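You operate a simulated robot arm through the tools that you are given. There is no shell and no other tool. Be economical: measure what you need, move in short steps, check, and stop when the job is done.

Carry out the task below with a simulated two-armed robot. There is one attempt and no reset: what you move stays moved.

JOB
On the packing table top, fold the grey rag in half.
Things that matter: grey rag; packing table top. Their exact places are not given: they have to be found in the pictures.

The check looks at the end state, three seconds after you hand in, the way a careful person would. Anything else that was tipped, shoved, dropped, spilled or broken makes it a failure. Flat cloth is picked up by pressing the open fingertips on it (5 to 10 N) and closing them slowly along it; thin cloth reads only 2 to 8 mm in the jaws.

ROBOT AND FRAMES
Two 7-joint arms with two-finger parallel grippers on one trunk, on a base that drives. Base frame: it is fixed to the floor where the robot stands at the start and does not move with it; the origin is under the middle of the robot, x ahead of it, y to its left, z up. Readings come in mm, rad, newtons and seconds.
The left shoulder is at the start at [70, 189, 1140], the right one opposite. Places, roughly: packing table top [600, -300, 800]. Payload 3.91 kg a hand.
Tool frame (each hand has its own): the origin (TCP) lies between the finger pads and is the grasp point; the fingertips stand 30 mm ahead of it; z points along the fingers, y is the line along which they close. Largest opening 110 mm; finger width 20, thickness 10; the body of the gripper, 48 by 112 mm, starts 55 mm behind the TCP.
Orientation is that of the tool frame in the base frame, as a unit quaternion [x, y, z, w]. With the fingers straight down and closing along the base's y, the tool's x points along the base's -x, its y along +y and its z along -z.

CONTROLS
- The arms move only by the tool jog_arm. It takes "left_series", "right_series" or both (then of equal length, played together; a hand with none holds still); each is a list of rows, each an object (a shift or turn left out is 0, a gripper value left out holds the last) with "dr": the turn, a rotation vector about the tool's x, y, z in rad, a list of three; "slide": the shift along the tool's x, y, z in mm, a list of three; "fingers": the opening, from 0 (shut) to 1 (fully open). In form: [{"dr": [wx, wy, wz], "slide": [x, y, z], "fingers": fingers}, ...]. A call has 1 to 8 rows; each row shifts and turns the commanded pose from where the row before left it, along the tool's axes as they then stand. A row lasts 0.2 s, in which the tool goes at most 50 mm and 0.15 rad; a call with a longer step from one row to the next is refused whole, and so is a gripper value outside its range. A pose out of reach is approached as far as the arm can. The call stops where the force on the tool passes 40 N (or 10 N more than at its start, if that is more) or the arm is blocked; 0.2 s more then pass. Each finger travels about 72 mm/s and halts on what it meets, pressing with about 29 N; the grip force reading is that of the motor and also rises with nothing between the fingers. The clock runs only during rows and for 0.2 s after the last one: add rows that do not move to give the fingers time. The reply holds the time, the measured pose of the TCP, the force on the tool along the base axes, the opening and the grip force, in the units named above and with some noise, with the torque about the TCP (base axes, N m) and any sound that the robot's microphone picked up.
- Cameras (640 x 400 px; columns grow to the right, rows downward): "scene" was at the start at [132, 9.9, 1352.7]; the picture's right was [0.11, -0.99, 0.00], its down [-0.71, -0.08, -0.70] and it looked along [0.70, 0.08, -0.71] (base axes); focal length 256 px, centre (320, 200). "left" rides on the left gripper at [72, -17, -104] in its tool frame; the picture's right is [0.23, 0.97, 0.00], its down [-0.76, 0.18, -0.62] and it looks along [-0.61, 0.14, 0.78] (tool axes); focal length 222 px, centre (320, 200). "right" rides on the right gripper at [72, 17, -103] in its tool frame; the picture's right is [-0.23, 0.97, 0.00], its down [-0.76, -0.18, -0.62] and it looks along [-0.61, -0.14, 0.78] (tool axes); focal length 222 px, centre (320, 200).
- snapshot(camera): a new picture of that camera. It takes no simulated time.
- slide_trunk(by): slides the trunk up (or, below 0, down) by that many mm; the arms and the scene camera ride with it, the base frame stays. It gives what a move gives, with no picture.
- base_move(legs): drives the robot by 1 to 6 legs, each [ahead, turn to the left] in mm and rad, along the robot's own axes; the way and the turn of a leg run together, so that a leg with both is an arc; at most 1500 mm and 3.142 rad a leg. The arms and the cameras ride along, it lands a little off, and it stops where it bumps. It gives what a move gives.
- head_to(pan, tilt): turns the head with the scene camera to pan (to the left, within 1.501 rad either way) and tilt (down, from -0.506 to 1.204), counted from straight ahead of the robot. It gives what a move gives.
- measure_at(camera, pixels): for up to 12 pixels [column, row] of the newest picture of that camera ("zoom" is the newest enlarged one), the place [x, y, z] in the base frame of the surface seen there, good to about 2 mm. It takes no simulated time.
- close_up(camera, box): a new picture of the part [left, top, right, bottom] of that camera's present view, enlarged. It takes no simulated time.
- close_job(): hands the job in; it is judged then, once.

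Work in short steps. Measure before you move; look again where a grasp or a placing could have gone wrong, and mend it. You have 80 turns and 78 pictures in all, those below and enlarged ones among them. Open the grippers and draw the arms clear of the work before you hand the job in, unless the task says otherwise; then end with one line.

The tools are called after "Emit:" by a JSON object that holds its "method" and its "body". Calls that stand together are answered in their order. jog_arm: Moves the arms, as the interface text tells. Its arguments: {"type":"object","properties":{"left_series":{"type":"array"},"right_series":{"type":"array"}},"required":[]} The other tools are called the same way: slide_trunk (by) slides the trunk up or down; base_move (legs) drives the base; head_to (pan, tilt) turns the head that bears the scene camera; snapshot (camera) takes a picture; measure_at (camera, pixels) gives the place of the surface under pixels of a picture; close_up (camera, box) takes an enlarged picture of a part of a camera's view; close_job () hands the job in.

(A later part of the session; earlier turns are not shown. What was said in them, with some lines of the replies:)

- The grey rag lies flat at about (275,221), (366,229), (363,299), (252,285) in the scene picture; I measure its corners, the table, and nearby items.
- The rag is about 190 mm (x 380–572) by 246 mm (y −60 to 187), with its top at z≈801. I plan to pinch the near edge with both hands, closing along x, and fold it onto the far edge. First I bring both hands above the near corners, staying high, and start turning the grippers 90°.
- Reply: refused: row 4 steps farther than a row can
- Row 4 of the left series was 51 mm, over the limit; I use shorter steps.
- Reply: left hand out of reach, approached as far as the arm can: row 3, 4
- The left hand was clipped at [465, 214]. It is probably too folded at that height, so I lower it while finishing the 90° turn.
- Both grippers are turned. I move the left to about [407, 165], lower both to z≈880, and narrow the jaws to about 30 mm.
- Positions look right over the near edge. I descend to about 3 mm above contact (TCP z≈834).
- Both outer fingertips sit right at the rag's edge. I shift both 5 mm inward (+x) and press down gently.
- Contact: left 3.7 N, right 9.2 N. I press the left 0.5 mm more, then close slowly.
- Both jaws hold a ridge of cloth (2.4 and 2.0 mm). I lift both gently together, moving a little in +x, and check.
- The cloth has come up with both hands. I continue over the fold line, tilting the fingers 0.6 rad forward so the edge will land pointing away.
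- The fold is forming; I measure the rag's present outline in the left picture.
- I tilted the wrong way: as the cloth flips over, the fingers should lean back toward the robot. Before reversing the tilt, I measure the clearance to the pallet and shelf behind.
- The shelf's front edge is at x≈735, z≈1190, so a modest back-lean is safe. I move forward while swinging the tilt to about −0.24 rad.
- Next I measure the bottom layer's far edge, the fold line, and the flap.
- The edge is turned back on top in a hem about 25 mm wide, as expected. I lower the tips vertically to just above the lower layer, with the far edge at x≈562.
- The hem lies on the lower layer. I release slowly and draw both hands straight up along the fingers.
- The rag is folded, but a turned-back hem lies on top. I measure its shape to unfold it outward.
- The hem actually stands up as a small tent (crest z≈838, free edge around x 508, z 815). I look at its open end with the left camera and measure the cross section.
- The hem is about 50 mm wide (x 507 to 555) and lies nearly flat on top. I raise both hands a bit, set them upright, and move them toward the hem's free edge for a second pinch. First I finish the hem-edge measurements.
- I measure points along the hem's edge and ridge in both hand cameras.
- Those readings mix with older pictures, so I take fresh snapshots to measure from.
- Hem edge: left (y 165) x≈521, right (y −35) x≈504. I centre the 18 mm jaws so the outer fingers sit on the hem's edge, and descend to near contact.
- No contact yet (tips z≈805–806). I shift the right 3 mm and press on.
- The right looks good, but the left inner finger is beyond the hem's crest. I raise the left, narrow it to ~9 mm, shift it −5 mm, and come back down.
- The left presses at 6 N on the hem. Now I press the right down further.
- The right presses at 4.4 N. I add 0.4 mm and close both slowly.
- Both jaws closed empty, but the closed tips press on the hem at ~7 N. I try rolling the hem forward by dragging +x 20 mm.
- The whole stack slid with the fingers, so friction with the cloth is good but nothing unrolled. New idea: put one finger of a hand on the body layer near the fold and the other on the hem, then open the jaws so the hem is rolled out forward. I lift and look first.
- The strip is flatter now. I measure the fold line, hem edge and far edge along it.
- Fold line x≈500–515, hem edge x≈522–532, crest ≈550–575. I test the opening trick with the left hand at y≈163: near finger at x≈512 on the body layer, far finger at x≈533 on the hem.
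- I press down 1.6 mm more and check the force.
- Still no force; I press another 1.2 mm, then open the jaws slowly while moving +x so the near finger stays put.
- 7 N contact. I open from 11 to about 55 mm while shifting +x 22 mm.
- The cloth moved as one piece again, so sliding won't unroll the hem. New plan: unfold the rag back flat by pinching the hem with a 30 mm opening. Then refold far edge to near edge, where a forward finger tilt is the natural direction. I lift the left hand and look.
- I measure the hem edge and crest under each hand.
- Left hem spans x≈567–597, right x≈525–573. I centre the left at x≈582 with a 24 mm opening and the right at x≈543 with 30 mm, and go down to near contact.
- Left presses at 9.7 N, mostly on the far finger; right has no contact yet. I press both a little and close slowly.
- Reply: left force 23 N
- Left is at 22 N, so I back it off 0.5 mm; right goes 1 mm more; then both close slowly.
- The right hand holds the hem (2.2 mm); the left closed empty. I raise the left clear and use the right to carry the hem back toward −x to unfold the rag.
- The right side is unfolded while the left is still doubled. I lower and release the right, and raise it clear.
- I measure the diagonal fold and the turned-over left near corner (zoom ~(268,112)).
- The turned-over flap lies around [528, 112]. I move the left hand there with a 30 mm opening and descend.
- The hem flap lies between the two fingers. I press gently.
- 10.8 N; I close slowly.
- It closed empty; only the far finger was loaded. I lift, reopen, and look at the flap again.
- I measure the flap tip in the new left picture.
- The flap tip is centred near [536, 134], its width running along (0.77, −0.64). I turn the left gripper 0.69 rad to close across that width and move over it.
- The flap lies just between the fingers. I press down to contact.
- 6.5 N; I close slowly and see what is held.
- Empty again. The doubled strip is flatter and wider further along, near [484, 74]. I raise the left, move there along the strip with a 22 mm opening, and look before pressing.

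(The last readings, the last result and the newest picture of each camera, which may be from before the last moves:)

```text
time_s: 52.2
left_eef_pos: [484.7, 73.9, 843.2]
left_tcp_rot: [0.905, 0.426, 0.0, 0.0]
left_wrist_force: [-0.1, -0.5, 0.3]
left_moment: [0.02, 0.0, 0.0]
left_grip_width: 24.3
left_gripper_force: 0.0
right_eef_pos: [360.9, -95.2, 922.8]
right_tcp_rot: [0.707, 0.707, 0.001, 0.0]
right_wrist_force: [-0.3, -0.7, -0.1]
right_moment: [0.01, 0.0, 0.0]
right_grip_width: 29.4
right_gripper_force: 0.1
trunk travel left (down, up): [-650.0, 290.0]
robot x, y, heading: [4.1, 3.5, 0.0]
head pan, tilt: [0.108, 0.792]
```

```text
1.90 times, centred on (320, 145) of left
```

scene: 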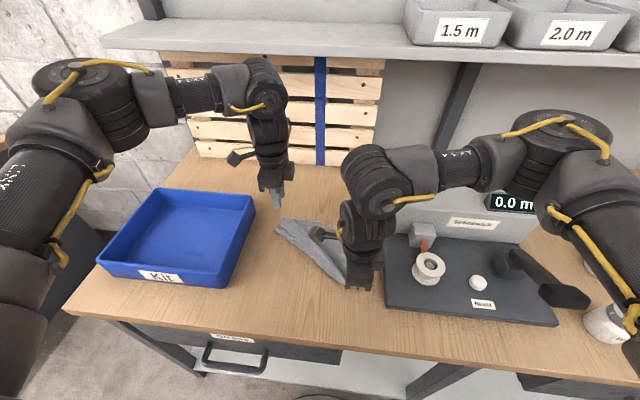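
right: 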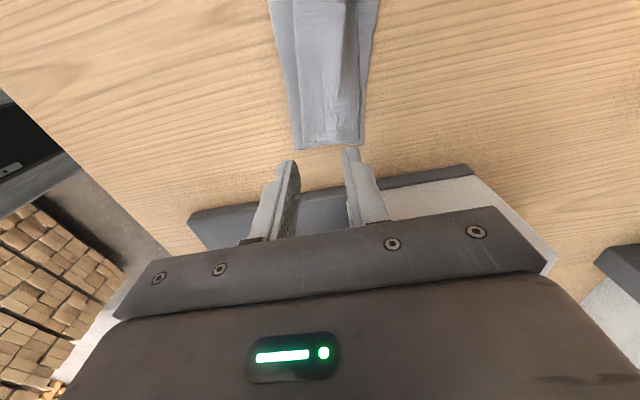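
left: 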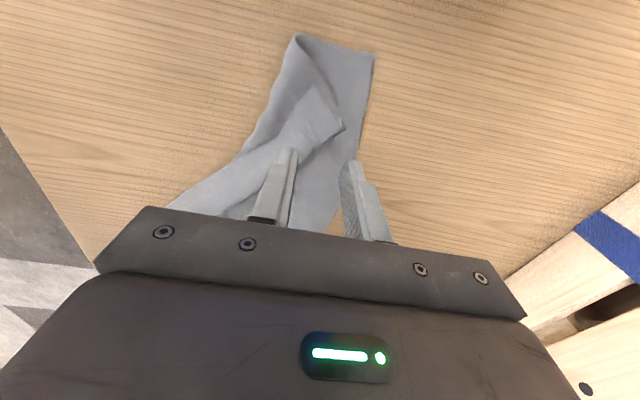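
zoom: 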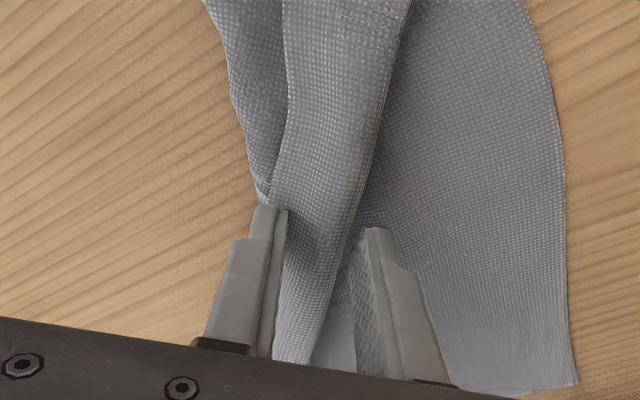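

The hem strip here runs between the fingers and is long along its axis. I turn the gripper 90° in place so it closes along the strip with both fingers on the hem.

Emit:
{"method": "jog_arm", "body": {"left_series": [{"slide": [0, 0, -15]}, {"dr": [0, 0, -0.145], "fingers": 0.27}, {"dr": [0, 0, -0.145]}, {"dr": [0, 0, -0.145]}, {"dr": [0, 0, -0.145]}, {"dr": [0, 0, -0.145]}, {"dr": [0, 0, -0.145]}, {"dr": [0, 0, -0.145]}]}}

Emit:
{"method": "jog_arm", "body": {"left_series": [{"dr": [0, 0, -0.14]}, {"dr": [0, 0, -0.14]}, {"dr": [0, 0, -0.14]}, {"dr": [0, 0, -0.14]}, {"slide": [0, 0, 13]}, {"slide": [0, 0, 2]}]}}

Emit:
{"method": "close_up", "body": {"camera": "left", "box": [200, 40, 440, 250]}}

```text
time_s: 54.0
left_eef_pos: [484.0, 74.1, 857.5]
left_tcp_rot: [0.582, 0.813, -0.001, 0.0]
left_wrist_force: [-0.5, 0.9, -0.5]
left_moment: [0.02, 0.01, -0.01]
left_grip_width: 29.4
left_gripper_force: 0.0
right_eef_pos: [360.6, -94.7, 920.3]
right_tcp_rot: [0.707, 0.707, 0.0, 0.0]
right_wrist_force: [0.0, 0.2, 0.6]
right_moment: [0.03, 0.04, -0.02]
right_grip_width: 29.9
right_gripper_force: 0.0
trunk travel left (down, up): [-650.0, 290.0]
robot x, y, heading: [2.5, 0.5, -0.0]
head pan, tilt: [0.108, 0.792]
```

```text
time_s: 55.4
left_eef_pos: [485.3, 75.1, 841.4]
left_tcp_rot: [0.335, 0.942, 0.0, 0.0]
left_wrist_force: [-0.2, 0.2, 0.4]
left_moment: [0.0, -0.03, -0.02]
left_grip_width: 29.8
left_gripper_force: 0.0
right_eef_pos: [361.0, -94.1, 921.4]
right_tcp_rot: [0.706, 0.708, 0.001, 0.001]
right_wrist_force: [-0.6, -0.6, 0.0]
right_moment: [-0.03, -0.02, 0.01]
right_grip_width: 30.0
right_gripper_force: 0.0
trunk travel left (down, up): [-650.0, 290.0]
robot x, y, heading: [1.0, -1.1, -0.001]
head pan, tilt: [0.108, 0.792]
```

```text
1.90 times, centred on (320, 145) of left
```

zoom: 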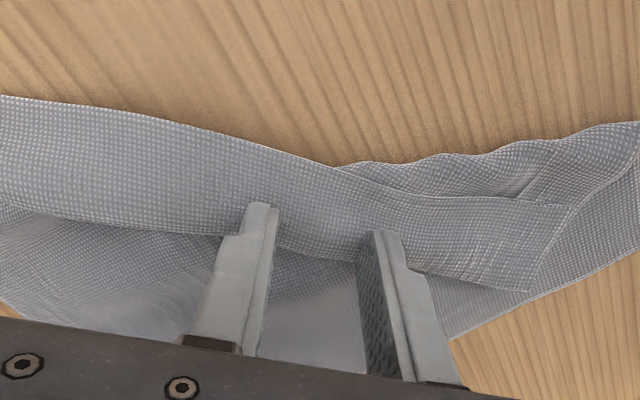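

A clear view: the hem strip passes across both fingers but slightly beyond them. I shift 12 mm along tool +x onto it and press.

Emit:
{"method": "jog_arm", "body": {"left_series": [{"slide": [12, 5, 0]}, {"slide": [0, 0, 4]}, {"slide": [0, 0, 2]}, {"slide": [0, 0, 1]}, {}]}}

```text
time_s: 56.6
left_eef_pos: [478.8, 86.7, 836.0]
left_tcp_rot: [0.337, 0.942, 0.0, -0.001]
left_wrist_force: [-0.4, -0.2, 0.6]
left_moment: [-0.04, 0.02, -0.01]
left_grip_width: 29.6
left_gripper_force: 0.0
right_eef_pos: [361.2, -95.0, 922.9]
right_tcp_rot: [0.707, 0.708, 0.001, 0.001]
right_wrist_force: [-0.1, -0.5, -0.3]
right_moment: [0.0, 0.02, -0.01]
right_grip_width: 29.5
right_gripper_force: 0.1
trunk travel left (down, up): [-650.0, 290.0]
robot x, y, heading: [-1.5, 2.6, 0.001]
head pan, tilt: [0.108, 0.792]
```

Not yet in contact; I press 2 mm more.

Emit:
{"method": "jog_arm", "body": {"left_series": [{"slide": [0, 0, 1]}, {"slide": [0, 0, 0.8]}, {"slide": [0, 0, 0.5]}, {}]}}

```text
time_s: 57.6
left_eef_pos: [478.3, 86.9, 833.8]
left_tcp_rot: [0.336, 0.942, 0.001, 0.0]
left_wrist_force: [0.5, 0.3, 2.4]
left_moment: [0.02, -0.01, 0.01]
left_grip_width: 30.0
left_gripper_force: 0.3
right_eef_pos: [361.1, -93.2, 921.1]
right_tcp_rot: [0.707, 0.708, 0.001, 0.0]
right_wrist_force: [0.6, 0.2, 0.0]
right_moment: [0.04, 0.02, 0.0]
right_grip_width: 29.7
right_gripper_force: 0.1
trunk travel left (down, up): [-650.0, 290.0]
robot x, y, heading: [0.1, -1.3, 0.001]
head pan, tilt: [0.108, 0.792]
```

2.4 N with even load; I add 0.7 mm, then close slowly.

Emit:
{"method": "jog_arm", "body": {"left_series": [{"slide": [0, 0, 0.7]}, {"fingers": 0.225}, {"fingers": 0.18}, {"fingers": 0.135}, {"fingers": 0.09}, {"fingers": 0.045}, {"fingers": 0.0}, {}]}}

Emit:
{"method": "close_up", "body": {"camera": "left", "box": [200, 40, 440, 250]}}

```text
time_s: 59.4
left_eef_pos: [477.7, 85.0, 833.5]
left_tcp_rot: [0.336, 0.942, 0.0, 0.0]
left_wrist_force: [-0.8, 0.1, 3.0]
left_moment: [-0.02, 0.0, 0.04]
left_grip_width: 2.7
left_gripper_force: 28.6
right_eef_pos: [361.5, -94.8, 921.1]
right_tcp_rot: [0.707, 0.708, 0.001, -0.001]
right_wrist_force: [-1.1, -0.1, -0.9]
right_moment: [0.02, 0.03, 0.03]
right_grip_width: 29.7
right_gripper_force: 0.1
trunk travel left (down, up): [-650.0, 290.0]
robot x, y, heading: [-3.9, 3.9, 0.002]
head pan, tilt: [0.108, 0.792]
```

```text
1.90 times, centred on (320, 145) of left
```

zoom: 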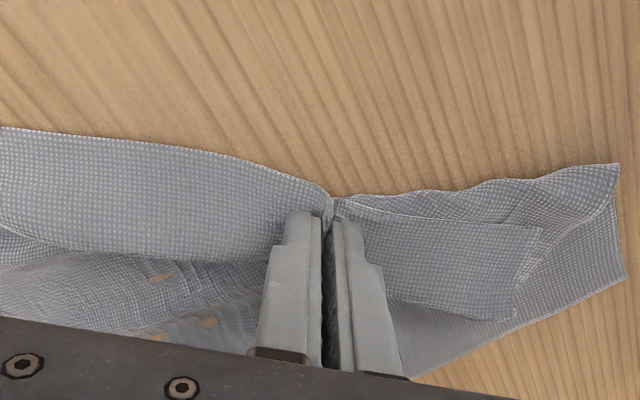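

The hem is held (2.7 mm). I lift it about 110 mm and carry it back toward the near-left so the doubled part falls open.

Emit:
{"method": "jog_arm", "body": {"left_series": [{"slide": [0, 0, -25]}, {"slide": [0, 0, -30]}, {"slide": [8, -3, -30]}, {"slide": [18, -6, -25]}, {"slide": [22, -7, 0]}, {"slide": [22, -7, 0]}, {"slide": [22, -8, 10]}, {}]}}

Emit:
{"method": "snapshot", "body": {"camera": "scene"}}

```text
time_s: 61.2
left_eef_pos: [387.7, 120.7, 932.6]
left_tcp_rot: [0.336, 0.942, 0.0, 0.0]
left_wrist_force: [-0.4, 0.0, 0.6]
left_moment: [0.01, 0.04, -0.04]
left_grip_width: 2.2
left_gripper_force: 29.0
right_eef_pos: [361.8, -94.2, 921.0]
right_tcp_rot: [0.707, 0.708, 0.001, 0.0]
right_wrist_force: [0.5, 0.9, 0.0]
right_moment: [-0.01, 0.0, 0.01]
right_grip_width: 29.7
right_gripper_force: 0.0
trunk travel left (down, up): [-650.0, 290.0]
robot x, y, heading: [1.6, 1.6, -0.003]
head pan, tilt: [0.108, 0.792]
```

```text
10 pictures are left
```

scene: 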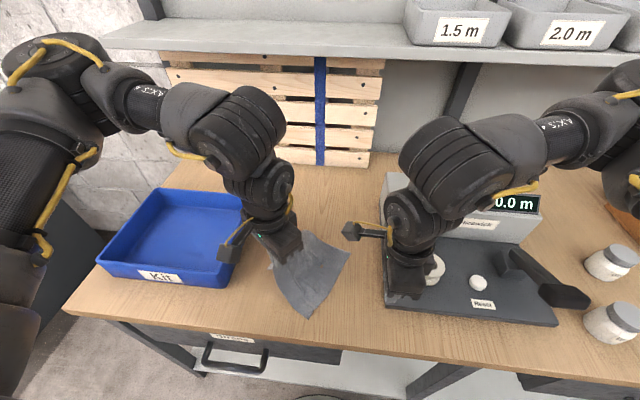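

The rag hangs open from the left hand. I lower it while easing back −x to lay it flat, then release and rise.

Emit:
{"method": "jog_arm", "body": {"left_series": [{"slide": [0, 0, 22]}, {"slide": [0, 0, 22]}, {"slide": [6, -2, 22]}, {"slide": [10, -3, 18]}, {"slide": [10, -3, 8]}, {"fingers": 0.1}, {"fingers": 0.25}, {}]}}

Emit:
{"method": "jog_arm", "body": {"left_series": [{"slide": [0, 0, -30]}, {"slide": [0, 0, -40]}, {"slide": [45, 0, -20]}, {"slide": [45, 10, 0]}, {"slide": [30, 20, 0]}], "right_series": [{}, {}, {"slide": [-15, -10, -10]}, {"slide": [-15, -10, -10]}, {}]}}

Emit:
{"method": "snapshot", "body": {"camera": "scene"}}

```text
time_s: 63.0
left_eef_pos: [360.4, 130.8, 840.0]
left_tcp_rot: [0.336, 0.942, 0.0, 0.0]
left_wrist_force: [0.3, 0.6, -0.2]
left_moment: [0.01, -0.03, 0.01]
left_grip_width: 27.6
left_gripper_force: 0.1
right_eef_pos: [361.4, -95.4, 920.9]
right_tcp_rot: [0.706, 0.708, 0.0, 0.001]
right_wrist_force: [0.0, -0.1, -0.1]
right_moment: [-0.02, -0.02, -0.01]
right_grip_width: 29.8
right_gripper_force: 0.0
trunk travel left (down, up): [-650.0, 290.0]
robot x, y, heading: [0.5, 2.8, 0.002]
head pan, tilt: [0.108, 0.792]
```

```text
time_s: 64.2
left_eef_pos: [334.9, 153.3, 931.0]
left_tcp_rot: [0.335, 0.942, -0.002, -0.001]
left_wrist_force: [0.1, 0.2, -0.4]
left_moment: [0.02, 0.0, 0.04]
left_grip_width: 27.7
left_gripper_force: 0.2
left hand out of reach, approached as far as the arm can: row 3, 4, 5
right_eef_pos: [341.7, -124.0, 940.1]
right_tcp_rot: [0.707, 0.707, 0.0, 0.0]
right_wrist_force: [-0.1, -0.6, 0.4]
right_moment: [-0.02, 0.01, -0.02]
right_grip_width: 29.7
right_gripper_force: 0.0
trunk travel left (down, up): [-650.0, 290.0]
robot x, y, heading: [-0.1, -1.4, 0.002]
head pan, tilt: [0.108, 0.792]
```

```text
9 pictures are left
```

scene: 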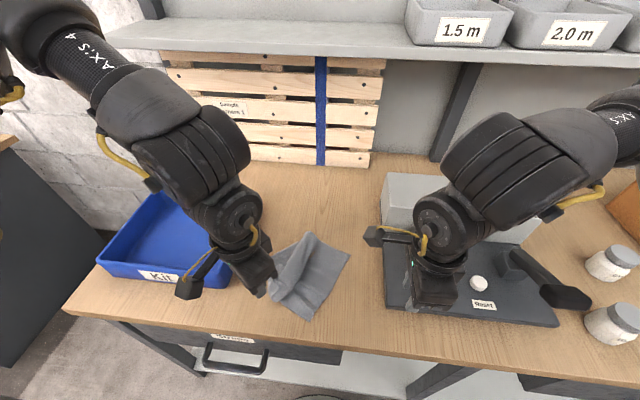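

The rag now lies as a smaller turned shape near (305,275). I look closely.

Emit:
{"method": "close_up", "body": {"camera": "scene", "box": [230, 220, 370, 330]}}

Emit:
{"method": "measure_at", "body": {"camera": "scene", "pixels": [[308, 233], [349, 253], [308, 319], [268, 290], [280, 255], [300, 275], [325, 270], [285, 285], [290, 305], [316, 242]]}}

```text
3.64 times, centred on (300, 275) of scene
```

zoom: 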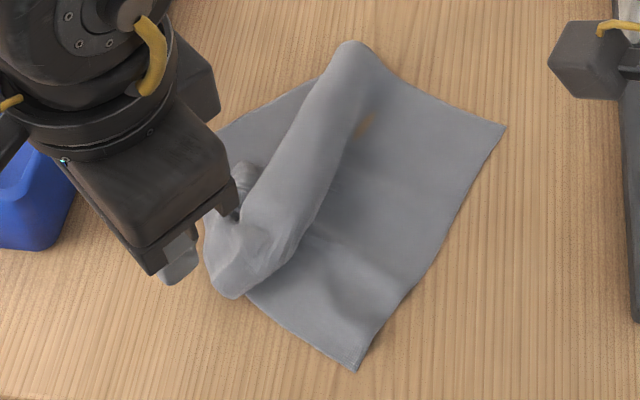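

```text
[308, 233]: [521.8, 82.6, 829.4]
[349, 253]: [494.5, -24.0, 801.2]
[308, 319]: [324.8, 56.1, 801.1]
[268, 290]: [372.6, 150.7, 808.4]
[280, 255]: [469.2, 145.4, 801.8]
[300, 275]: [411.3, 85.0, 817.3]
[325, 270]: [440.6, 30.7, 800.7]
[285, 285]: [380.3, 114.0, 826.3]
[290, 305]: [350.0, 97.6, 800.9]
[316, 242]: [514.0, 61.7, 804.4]
```

The rag has turned about 25° and has a hump along its middle; the arm hides its left part. I move the left hand up and away over the tray and look.

Emit:
{"method": "jog_arm", "body": {"left_series": [{"slide": [0, 0, -40]}, {"slide": [0, 45, -20]}, {"slide": [0, 45, 0]}, {"slide": [0, 45, 0]}, {"slide": [0, 45, 0]}, {"slide": [0, 45, 0]}]}}

Emit:
{"method": "close_up", "body": {"camera": "scene", "box": [220, 210, 380, 330]}}

```text
time_s: 65.6
left_eef_pos: [479.0, 326.9, 989.3]
left_tcp_rot: [0.335, 0.942, 0.0, 0.0]
left_wrist_force: [-0.1, 0.8, 0.0]
left_moment: [-0.03, -0.04, 0.0]
left_grip_width: 27.5
left_gripper_force: 0.1
right_eef_pos: [339.6, -123.9, 940.7]
right_tcp_rot: [0.706, 0.708, 0.001, 0.001]
right_wrist_force: [0.0, 0.0, 0.0]
right_moment: [-0.02, -0.02, -0.01]
right_grip_width: 29.6
right_gripper_force: 0.1
trunk travel left (down, up): [-650.0, 290.0]
robot x, y, heading: [-1.4, 1.8, 0.003]
head pan, tilt: [0.108, 0.792]
```

```text
3.33 times, centred on (300, 270) of scene
```

zoom: 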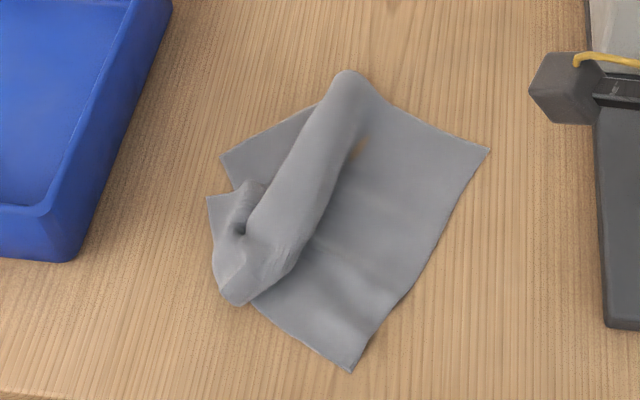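

I measure the outline to see how the left part lies.

Emit:
{"method": "measure_at", "body": {"camera": "zoom", "pixels": [[225, 158], [211, 199], [236, 303], [350, 73], [315, 110], [385, 105], [350, 367], [487, 151], [240, 228], [263, 187], [235, 188], [255, 303]]}}

```text
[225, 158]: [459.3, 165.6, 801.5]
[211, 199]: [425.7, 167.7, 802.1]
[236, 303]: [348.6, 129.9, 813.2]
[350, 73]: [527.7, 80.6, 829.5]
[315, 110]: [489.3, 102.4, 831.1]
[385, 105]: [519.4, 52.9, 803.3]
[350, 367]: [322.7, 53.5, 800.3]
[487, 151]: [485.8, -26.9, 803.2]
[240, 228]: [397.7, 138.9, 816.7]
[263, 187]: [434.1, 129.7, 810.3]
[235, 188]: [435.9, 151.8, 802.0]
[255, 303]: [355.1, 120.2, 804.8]
```

The rag's corners are near‑right B [323, 53], far‑right A [486, −27], far‑left C [459, 166], near‑left D [426, 168]. Plan: pick up the near edge by both ends and let the rag hang like a curtain. Then lay the bottom half going away from the robot and come back with the top half, which keeps the edge flat. First, the right hand goes to corner B.

Emit:
{"method": "jog_arm", "body": {"right_series": [{"slide": [47, 4, 0], "fingers": 0.27}, {"slide": [47, 4, 0]}, {"slide": [47, 4, 0]}, {"slide": [48, 3, 0]}, {"dr": [0, 0, 0.148]}, {"dr": [0, 0, 0.148]}, {"dr": [0, 0, 0.148]}, {"slide": [0, 0, 45]}]}}

```text
time_s: 67.4
left_eef_pos: [479.5, 326.6, 989.0]
left_tcp_rot: [0.336, 0.942, -0.001, -0.001]
left_wrist_force: [0.3, 0.3, -0.1]
left_moment: [0.03, 0.03, -0.01]
left_grip_width: 27.6
left_gripper_force: 0.1
right_eef_pos: [354.4, 66.7, 892.7]
right_tcp_rot: [0.846, 0.534, 0.001, -0.001]
right_wrist_force: [0.3, 0.1, 0.2]
right_moment: [0.01, 0.0, 0.0]
right_grip_width: 29.5
right_gripper_force: 0.1
trunk travel left (down, up): [-650.0, 290.0]
robot x, y, heading: [-0.3, -1.1, 0.002]
head pan, tilt: [0.108, 0.792]
```

Position is right. I lower the right hand onto the cloth while turning the left gripper (−1.14 rad) for its later pinch.

Emit:
{"method": "jog_arm", "body": {"right_series": [{"slide": [0, 0, 30]}, {"slide": [0, 0, 20]}, {"slide": [0, 0, 7]}, {"slide": [0, 0, 2]}, {"slide": [0, 0, 1]}, {"slide": [0, 0, 0.7]}, {}, {}], "left_series": [{"dr": [0, 0, -0.1425]}, {"dr": [0, 0, -0.1425]}, {"dr": [0, 0, -0.1425]}, {"dr": [0, 0, -0.1425]}, {"dr": [0, 0, -0.1425]}, {"dr": [0, 0, -0.1425]}, {"dr": [0, 0, -0.1425]}, {"dr": [0, 0, -0.1425]}]}}

```text
time_s: 69.2
left_eef_pos: [489.6, 325.3, 1000.3]
left_tcp_rot: [-0.156, 0.988, 0.0, 0.001]
left_wrist_force: [0.2, -0.1, 0.1]
left_moment: [0.0, 0.01, 0.0]
left_grip_width: 27.3
left_gripper_force: 0.0
left hand out of reach, approached as far as the arm can: row 7, 8
right_eef_pos: [354.5, 64.4, 832.9]
right_tcp_rot: [0.845, 0.534, 0.001, 0.0]
right_wrist_force: [0.2, -0.7, 0.5]
right_moment: [0.01, 0.01, 0.02]
right_grip_width: 29.8
right_gripper_force: 0.0
trunk travel left (down, up): [-650.0, 290.0]
robot x, y, heading: [-2.1, -1.7, 0.002]
head pan, tilt: [0.108, 0.792]
```

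Left yaw is limited that way, so I'll use another yaw for it (θ≈−0.45, turning back). The right hand presses 1.3 mm more and closes slowly; the left turns meanwhile.

Emit:
{"method": "jog_arm", "body": {"right_series": [{"slide": [0, 0, 0.7]}, {"slide": [0, 0, 0.7]}, {"fingers": 0.22}, {"fingers": 0.175}, {"fingers": 0.13}, {"fingers": 0.085}, {"fingers": 0.04}, {"fingers": 0.0}], "left_series": [{"dr": [0, 0, 0.145]}, {"dr": [0, 0, 0.145]}, {"dr": [0, 0, 0.145]}, {"dr": [0, 0, 0.145]}, {"dr": [0, 0, 0.145]}, {"dr": [0, 0, 0.145]}, {"dr": [0, 0, 0.145]}, {"dr": [0, 0, 0.145]}]}}

```text
time_s: 71.0
left_eef_pos: [488.5, 325.3, 999.8]
left_tcp_rot: [0.413, 0.911, 0.0, 0.001]
left_wrist_force: [0.3, -0.8, -0.1]
left_moment: [0.0, -0.04, 0.01]
left_grip_width: 27.6
left_gripper_force: 0.2
right_eef_pos: [355.6, 64.3, 833.4]
right_tcp_rot: [0.846, 0.534, 0.0, -0.001]
right_wrist_force: [-0.2, -0.9, 0.2]
right_moment: [-0.02, 0.02, -0.04]
right_grip_width: 2.1
right_gripper_force: 29.6
trunk travel left (down, up): [-650.0, 290.0]
robot x, y, heading: [-0.7, 2.3, -0.002]
head pan, tilt: [0.108, 0.792]
```

The right hand holds corner B (2.1 mm). I lift it, square it up and carry it to the right to straighten the rag; the left finishes its turn.

Emit:
{"method": "jog_arm", "body": {"right_series": [{"dr": [0, 0, -0.148], "slide": [0, 0, -25]}, {"dr": [0, 0, -0.148], "slide": [0, 0, -25]}, {"dr": [0, 0, -0.148], "slide": [0, 0, -25]}, {"slide": [-30, 0, 0]}, {"slide": [-30, 0, 0]}, {"slide": [-30, 0, 0]}, {}], "left_series": [{"dr": [0, 0, 0.132]}, {"dr": [0, 0, 0.132]}, {}, {}, {}, {}, {}]}}

Emit:
{"method": "close_up", "body": {"camera": "scene", "box": [220, 210, 380, 330]}}

```text
time_s: 72.6
left_eef_pos: [487.9, 326.3, 1000.4]
left_tcp_rot: [0.528, 0.849, 0.0, -0.001]
left_wrist_force: [-1.0, 0.9, 0.6]
left_moment: [-0.01, 0.01, 0.02]
left_grip_width: 27.5
left_gripper_force: 0.1
right_eef_pos: [352.8, -26.5, 906.7]
right_tcp_rot: [0.706, 0.708, 0.0, 0.0]
right_wrist_force: [-0.1, 0.0, -0.5]
right_moment: [0.01, 0.0, -0.05]
right_grip_width: 2.0
right_gripper_force: 29.3
trunk travel left (down, up): [-650.0, 290.0]
robot x, y, heading: [-0.7, 5.1, -0.007]
head pan, tilt: [0.108, 0.792]
```

```text
3.33 times, centred on (300, 270) of scene
```

zoom: 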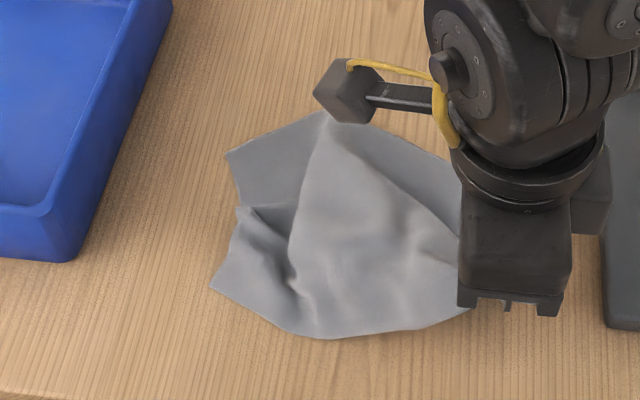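

The rag opened up nicely: the near‑left corner D is now at zoom (212,285). I measure around it for the left pinch.

Emit:
{"method": "measure_at", "body": {"camera": "zoom", "pixels": [[214, 285], [250, 310], [285, 330], [240, 285], [255, 295], [230, 255], [240, 210], [230, 156], [270, 310], [330, 335], [235, 290]]}}

```text
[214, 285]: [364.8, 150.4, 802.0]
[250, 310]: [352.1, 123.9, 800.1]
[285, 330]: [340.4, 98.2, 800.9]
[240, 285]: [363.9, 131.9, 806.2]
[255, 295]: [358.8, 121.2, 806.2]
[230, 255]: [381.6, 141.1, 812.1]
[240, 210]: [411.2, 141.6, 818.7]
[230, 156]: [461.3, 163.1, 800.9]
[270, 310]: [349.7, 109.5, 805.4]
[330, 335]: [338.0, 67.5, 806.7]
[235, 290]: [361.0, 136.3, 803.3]
```

I turn the left to θ≈+0.44 and begin moving toward the pinch point [374, 126], just inside D.

Emit:
{"method": "jog_arm", "body": {"left_series": [{"dr": [0, 0, 0.15]}, {"dr": [0, 0, 0.15]}, {"dr": [0, 0, 0.15]}, {"dr": [0, 0, 0.15]}, {"dr": [0, 0, 0.15]}, {"dr": [0, 0, 0.15], "fingers": 0.25}, {"slide": [-46, -3.4, 15]}, {"slide": [-46, -3.4, 15]}]}}

Emit:
{"method": "jog_arm", "body": {"left_series": [{"slide": [-46, -3.4, 18]}, {"slide": [-46, -3.4, 18]}, {"slide": [-45, -3.4, 18]}, {}]}}

```text
time_s: 74.4
left_eef_pos: [442.3, 244.6, 966.4]
left_tcp_rot: [0.844, 0.536, -0.001, -0.001]
left_wrist_force: [0.2, 0.3, -0.3]
left_moment: [-0.02, -0.01, 0.05]
left_grip_width: 27.8
left_gripper_force: 0.0
right_eef_pos: [353.8, -27.1, 906.1]
right_tcp_rot: [0.706, 0.708, 0.001, -0.001]
right_wrist_force: [-0.2, 0.5, -0.1]
right_moment: [0.01, 0.04, -0.03]
right_grip_width: 2.3
right_gripper_force: 28.5
trunk travel left (down, up): [-650.0, 290.0]
robot x, y, heading: [-2.5, -0.9, -0.002]
head pan, tilt: [0.108, 0.792]
```

```text
time_s: 75.4
left_eef_pos: [372.6, 128.3, 915.5]
left_tcp_rot: [0.845, 0.535, 0.0, 0.0]
left_wrist_force: [-0.4, 0.9, -0.1]
left_moment: [0.01, -0.01, 0.0]
left_grip_width: 27.5
left_gripper_force: 0.1
right_eef_pos: [353.0, -26.1, 908.8]
right_tcp_rot: [0.707, 0.708, 0.0, 0.0]
right_wrist_force: [0.3, -1.1, -0.1]
right_moment: [-0.01, 0.0, 0.01]
right_grip_width: 2.2
right_gripper_force: 29.0
trunk travel left (down, up): [-650.0, 290.0]
robot x, y, heading: [2.1, 2.5, -0.006]
head pan, tilt: [0.108, 0.792]
```

On target. I lower to just above the cloth and take one look.

Emit:
{"method": "jog_arm", "body": {"left_series": [{"slide": [0, 0, 30]}, {"slide": [0, 0, 30]}, {"slide": [0, 0, 16]}, {"slide": [0, 0, 3]}, {}]}}

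Emit:
{"method": "close_up", "body": {"camera": "left", "box": [200, 40, 440, 250]}}

```text
time_s: 76.6
left_eef_pos: [373.9, 125.9, 836.1]
left_tcp_rot: [0.845, 0.535, 0.0, 0.0]
left_wrist_force: [0.3, -0.4, -0.3]
left_moment: [0.03, -0.01, -0.02]
left_grip_width: 27.8
left_gripper_force: 0.1
right_eef_pos: [351.9, -26.8, 906.1]
right_tcp_rot: [0.706, 0.708, 0.001, 0.001]
right_wrist_force: [0.5, 0.7, -1.3]
right_moment: [0.0, 0.01, -0.02]
right_grip_width: 2.0
right_gripper_force: 28.6
trunk travel left (down, up): [-650.0, 290.0]
robot x, y, heading: [0.9, -2.0, -0.001]
head pan, tilt: [0.108, 0.792]
```

```text
1.90 times, centred on (320, 145) of left
```

zoom: 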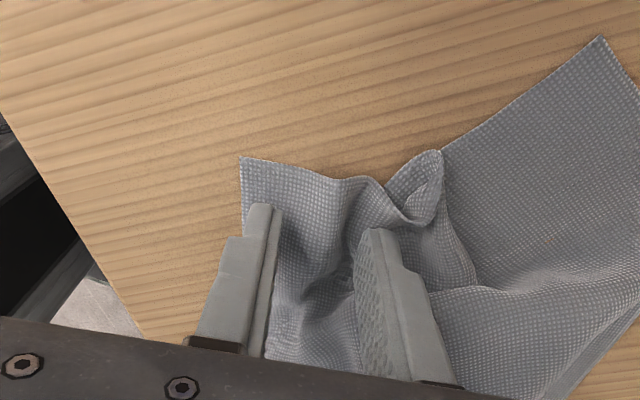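

The fingers straddle a natural ridge just inside the near edge at D. I press about 4.3 mm and close slowly.

Emit:
{"method": "jog_arm", "body": {"left_series": [{"slide": [0, 0, 2.5]}, {"slide": [0, 0, 1]}, {"slide": [0, 0, 0.9], "fingers": 0.22}, {"fingers": 0.17}, {"fingers": 0.125}, {"fingers": 0.08}, {"fingers": 0.04}, {"fingers": 0.0}]}}

```text
time_s: 78.4
left_eef_pos: [373.6, 124.5, 832.7]
left_tcp_rot: [0.845, 0.534, 0.0, 0.0]
left_wrist_force: [0.0, 0.4, 0.7]
left_moment: [0.0, 0.0, 0.0]
left_grip_width: 4.2
left_gripper_force: 28.9
right_eef_pos: [351.2, -27.6, 907.6]
right_tcp_rot: [0.707, 0.707, 0.0, 0.001]
right_wrist_force: [1.2, 0.6, 0.1]
right_moment: [-0.05, -0.01, -0.02]
right_grip_width: 2.4
right_gripper_force: 28.9
trunk travel left (down, up): [-650.0, 290.0]
robot x, y, heading: [-0.9, -0.2, -0.003]
head pan, tilt: [0.108, 0.792]
```

Both corners are held (left 4.2 mm, right 2.4 mm). I lift both, square the left, spread to ~195 mm, and move to x≈465 at height so the rag hangs like a curtain.

Emit:
{"method": "jog_arm", "body": {"left_series": [{"dr": [0, 0, -0.148], "slide": [0, 0, -28]}, {"dr": [0, 0, -0.148], "slide": [0, 0, -28]}, {"dr": [0, 0, -0.146], "slide": [0, 0, -25]}, {"slide": [8, 19, -18]}, {"slide": [8, 19, -19]}, {"slide": [8, 19, -19]}, {"slide": [8, 19, -19]}, {"slide": [7, 19, -19]}], "right_series": [{}, {}, {}, {"slide": [-1, 23, -20]}, {"slide": [-1, 23, -20]}, {"slide": [-1, 23, -20]}, {"slide": [-1, 23, -20]}, {"slide": [0, 23, -20]}]}}

Emit:
{"method": "snapshot", "body": {"camera": "scene"}}

```text
time_s: 80.2
left_eef_pos: [470.7, 164.0, 1010.4]
left_tcp_rot: [0.707, 0.707, 0.0, 0.0]
left_wrist_force: [-0.5, -0.3, -0.3]
left_moment: [-0.02, 0.0, -0.01]
left_grip_width: 4.0
left_gripper_force: 28.9
right_eef_pos: [471.7, -29.0, 1008.4]
right_tcp_rot: [0.706, 0.708, 0.001, 0.001]
right_wrist_force: [0.1, -0.4, 0.2]
right_moment: [0.06, -0.01, -0.01]
right_grip_width: 2.2
right_gripper_force: 28.9
trunk travel left (down, up): [-650.0, 290.0]
robot x, y, heading: [1.6, 1.5, -0.002]
head pan, tilt: [0.108, 0.792]
```

```text
4 pictures are left
```

scene: 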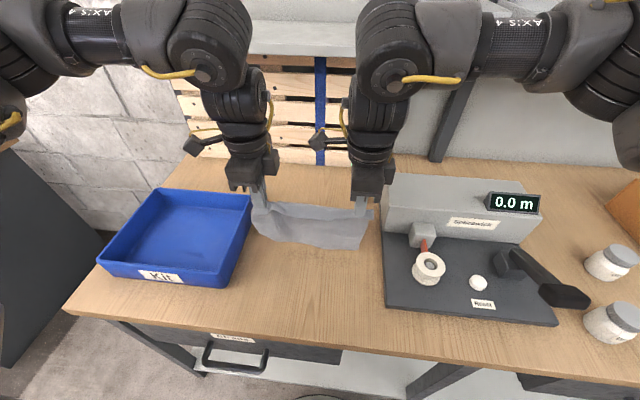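

The rag hangs open between the hands. I now lay the lower half: moving +x 96 mm while descending 104 mm, spreading a touch.

Emit:
{"method": "jog_arm", "body": {"left_series": [{"slide": [2, 12, 13]}, {"slide": [2, 12, 13]}, {"slide": [0, 12, 13]}, {"slide": [0, 12, 13]}, {"slide": [0, 12, 13]}, {"slide": [0, 12, 13]}, {"slide": [0, 12, 13]}, {"slide": [0, 12, 13]}], "right_series": [{"slide": [-2, 12, 13]}, {"slide": [-2, 12, 13]}, {"slide": [0, 12, 13]}, {"slide": [0, 12, 13]}, {"slide": [0, 12, 13]}, {"slide": [0, 12, 13]}, {"slide": [0, 12, 13]}, {"slide": [0, 12, 13]}]}}

Emit:
{"method": "close_up", "body": {"camera": "scene", "box": [230, 170, 390, 280]}}

```text
time_s: 82.0
left_eef_pos: [566.7, 169.5, 902.3]
left_tcp_rot: [0.707, 0.707, 0.0, 0.0]
left_wrist_force: [0.4, -0.5, -0.2]
left_moment: [-0.02, 0.04, 0.0]
left_grip_width: 4.0
left_gripper_force: 29.1
right_eef_pos: [566.7, -34.6, 903.5]
right_tcp_rot: [0.707, 0.707, 0.0, -0.001]
right_wrist_force: [-1.0, 0.7, -0.5]
right_moment: [0.03, -0.01, -0.05]
right_grip_width: 2.2
right_gripper_force: 29.0
trunk travel left (down, up): [-650.0, 290.0]
robot x, y, heading: [3.4, 0.1, -0.002]
head pan, tilt: [0.108, 0.792]
```

```text
3.64 times, centred on (310, 225) of scene
```

zoom: 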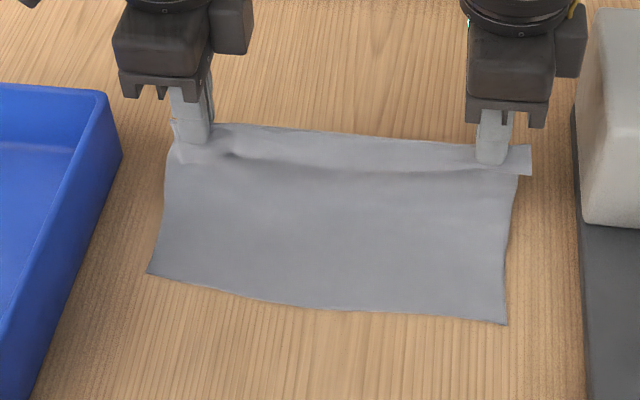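

Excellent: the lower half lies flat with its edge toward the robot. I measure that edge and the rising sheet.

Emit:
{"method": "measure_at", "body": {"camera": "zoom", "pixels": [[152, 271], [320, 307], [504, 320], [320, 270], [320, 240], [320, 210], [320, 185], [320, 150], [170, 200], [512, 200], [530, 160], [225, 152]]}}

```text
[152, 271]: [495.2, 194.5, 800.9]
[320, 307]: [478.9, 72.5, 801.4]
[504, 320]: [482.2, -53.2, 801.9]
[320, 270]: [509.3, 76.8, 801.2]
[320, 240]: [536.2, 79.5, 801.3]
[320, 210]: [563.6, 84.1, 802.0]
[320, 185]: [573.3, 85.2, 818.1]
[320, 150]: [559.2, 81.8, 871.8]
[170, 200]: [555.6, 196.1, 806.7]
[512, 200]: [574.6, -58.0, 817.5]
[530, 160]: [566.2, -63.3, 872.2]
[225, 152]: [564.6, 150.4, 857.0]
```

Lower edge at x≈495 (left), 480 (middle/right); the sheet rises at x≈570. I bring the held edge back over and down so its edge lands on the lower edge.

Emit:
{"method": "jog_arm", "body": {"left_series": [{"slide": [0, -11, 2]}, {"slide": [0, -13, 7]}, {"slide": [0, -12, 12]}, {"slide": [0, -9, 14]}, {"slide": [0, -6, 16]}, {"slide": [0, -3, 14]}, {}], "right_series": [{"slide": [0, -14, 2]}, {"slide": [0, -16, 7]}, {"slide": [0, -15, 12]}, {"slide": [0, -11, 14]}, {"slide": [0, -6, 16]}, {"slide": [0, -3, 14]}, {}]}}

Emit:
{"method": "close_up", "body": {"camera": "scene", "box": [230, 170, 390, 280]}}

```text
time_s: 83.6
left_eef_pos: [512.6, 167.5, 838.0]
left_tcp_rot: [0.706, 0.708, 0.0, 0.0]
left_wrist_force: [0.5, -0.2, 0.0]
left_moment: [0.01, -0.01, 0.0]
left_grip_width: 4.2
left_gripper_force: 29.2
right_eef_pos: [500.2, -33.9, 838.9]
right_tcp_rot: [0.707, 0.707, 0.0, 0.0]
right_wrist_force: [0.3, 0.2, 0.5]
right_moment: [0.01, 0.03, -0.07]
right_grip_width: 2.3
right_gripper_force: 28.9
trunk travel left (down, up): [-650.0, 290.0]
robot x, y, heading: [-5.8, 4.0, 0.0]
head pan, tilt: [0.108, 0.792]
```

```text
3.64 times, centred on (310, 225) of scene
```

zoom: 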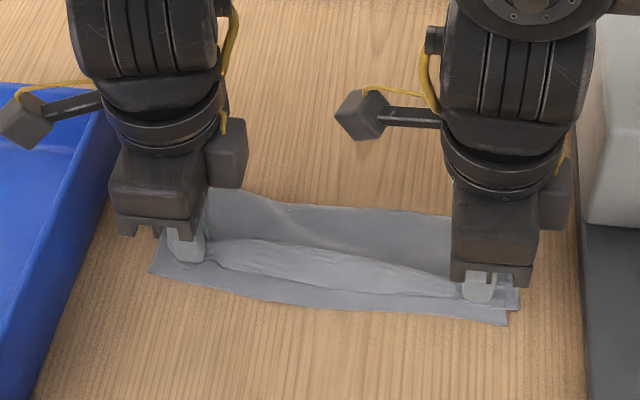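

Nearly aligned; the top edge is about 8 mm short of the lower edge. I shift both −7 mm, lower 2 mm, release slowly and lift straight up.

Emit:
{"method": "jog_arm", "body": {"left_series": [{"slide": [0, -7, 0]}, {"slide": [0, 0, 2]}, {"fingers": 0.06}, {"fingers": 0.13}, {"fingers": 0.2}, {"slide": [0, 0, -12]}, {"slide": [0, 0, -35]}, {"slide": [10, 0, -45]}], "right_series": [{"slide": [0, -7, 0]}, {"slide": [0, 0, 2]}, {"fingers": 0.06}, {"fingers": 0.13}, {"fingers": 0.2}, {"slide": [0, 0, -12]}, {"slide": [0, 0, -35]}, {"slide": [-10, 0, -45]}]}}

Emit:
{"method": "close_up", "body": {"camera": "scene", "box": [230, 170, 390, 280]}}

```text
time_s: 85.4
left_eef_pos: [502.7, 178.9, 932.1]
left_tcp_rot: [0.707, 0.707, 0.001, 0.0]
left_wrist_force: [0.2, 0.0, 0.1]
left_moment: [-0.01, -0.03, -0.01]
left_grip_width: 21.9
left_gripper_force: 0.0
right_eef_pos: [492.9, -42.6, 931.9]
right_tcp_rot: [0.707, 0.707, 0.001, 0.0]
right_wrist_force: [-0.4, -0.4, -0.6]
right_moment: [0.0, -0.03, 0.0]
right_grip_width: 22.1
right_gripper_force: 0.1
trunk travel left (down, up): [-650.0, 290.0]
robot x, y, heading: [-0.1, -0.0, 0.004]
head pan, tilt: [0.108, 0.792]
```

```text
3.64 times, centred on (310, 225) of scene
```

zoom: 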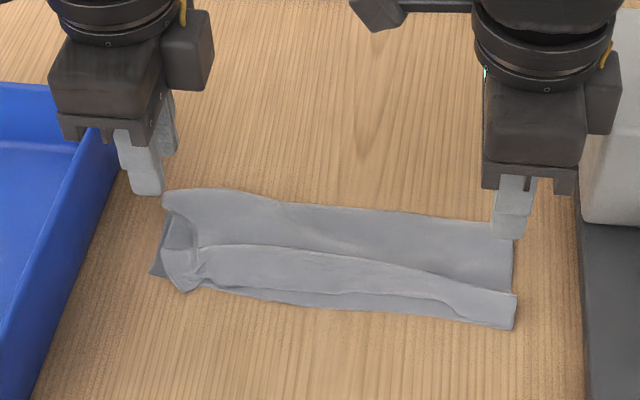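

The rag is folded in half with its edges nearly matched, and nothing else was disturbed. I open the grippers fully and draw the arms up clear.

Emit:
{"method": "jog_arm", "body": {"left_series": [{"slide": [0, 0, -40], "fingers": 0.6}, {"slide": [20, 0, -30]}, {}], "right_series": [{"slide": [0, 0, -40], "fingers": 0.6}, {"slide": [0, 0, -30]}, {}]}}

Emit:
{"method": "close_job", "body": {}}

```text
time_s: 86.2
left_eef_pos: [505.5, 200.0, 999.5]
left_tcp_rot: [0.707, 0.708, 0.0, -0.001]
left_wrist_force: [0.8, 0.2, 0.4]
left_moment: [0.02, 0.0, -0.01]
left_grip_width: 65.9
left_gripper_force: 0.2
right_eef_pos: [497.0, -43.7, 996.7]
right_tcp_rot: [0.707, 0.707, 0.0, -0.002]
right_wrist_force: [-0.1, -0.1, -0.7]
right_moment: [0.01, 0.04, 0.03]
right_grip_width: 65.9
right_gripper_force: 0.1
trunk travel left (down, up): [-650.0, 290.0]
robot x, y, heading: [-0.2, -2.9, 0.001]
head pan, tilt: [0.108, 0.792]
```

```text
The job is handed in.
```

The grey rag is folded in half on the packing table top, edges nearly matched but slightly wrinkled with a pucker at the left end; the grippers are open and clear, nothing else was seen to move, and the job is handed in.
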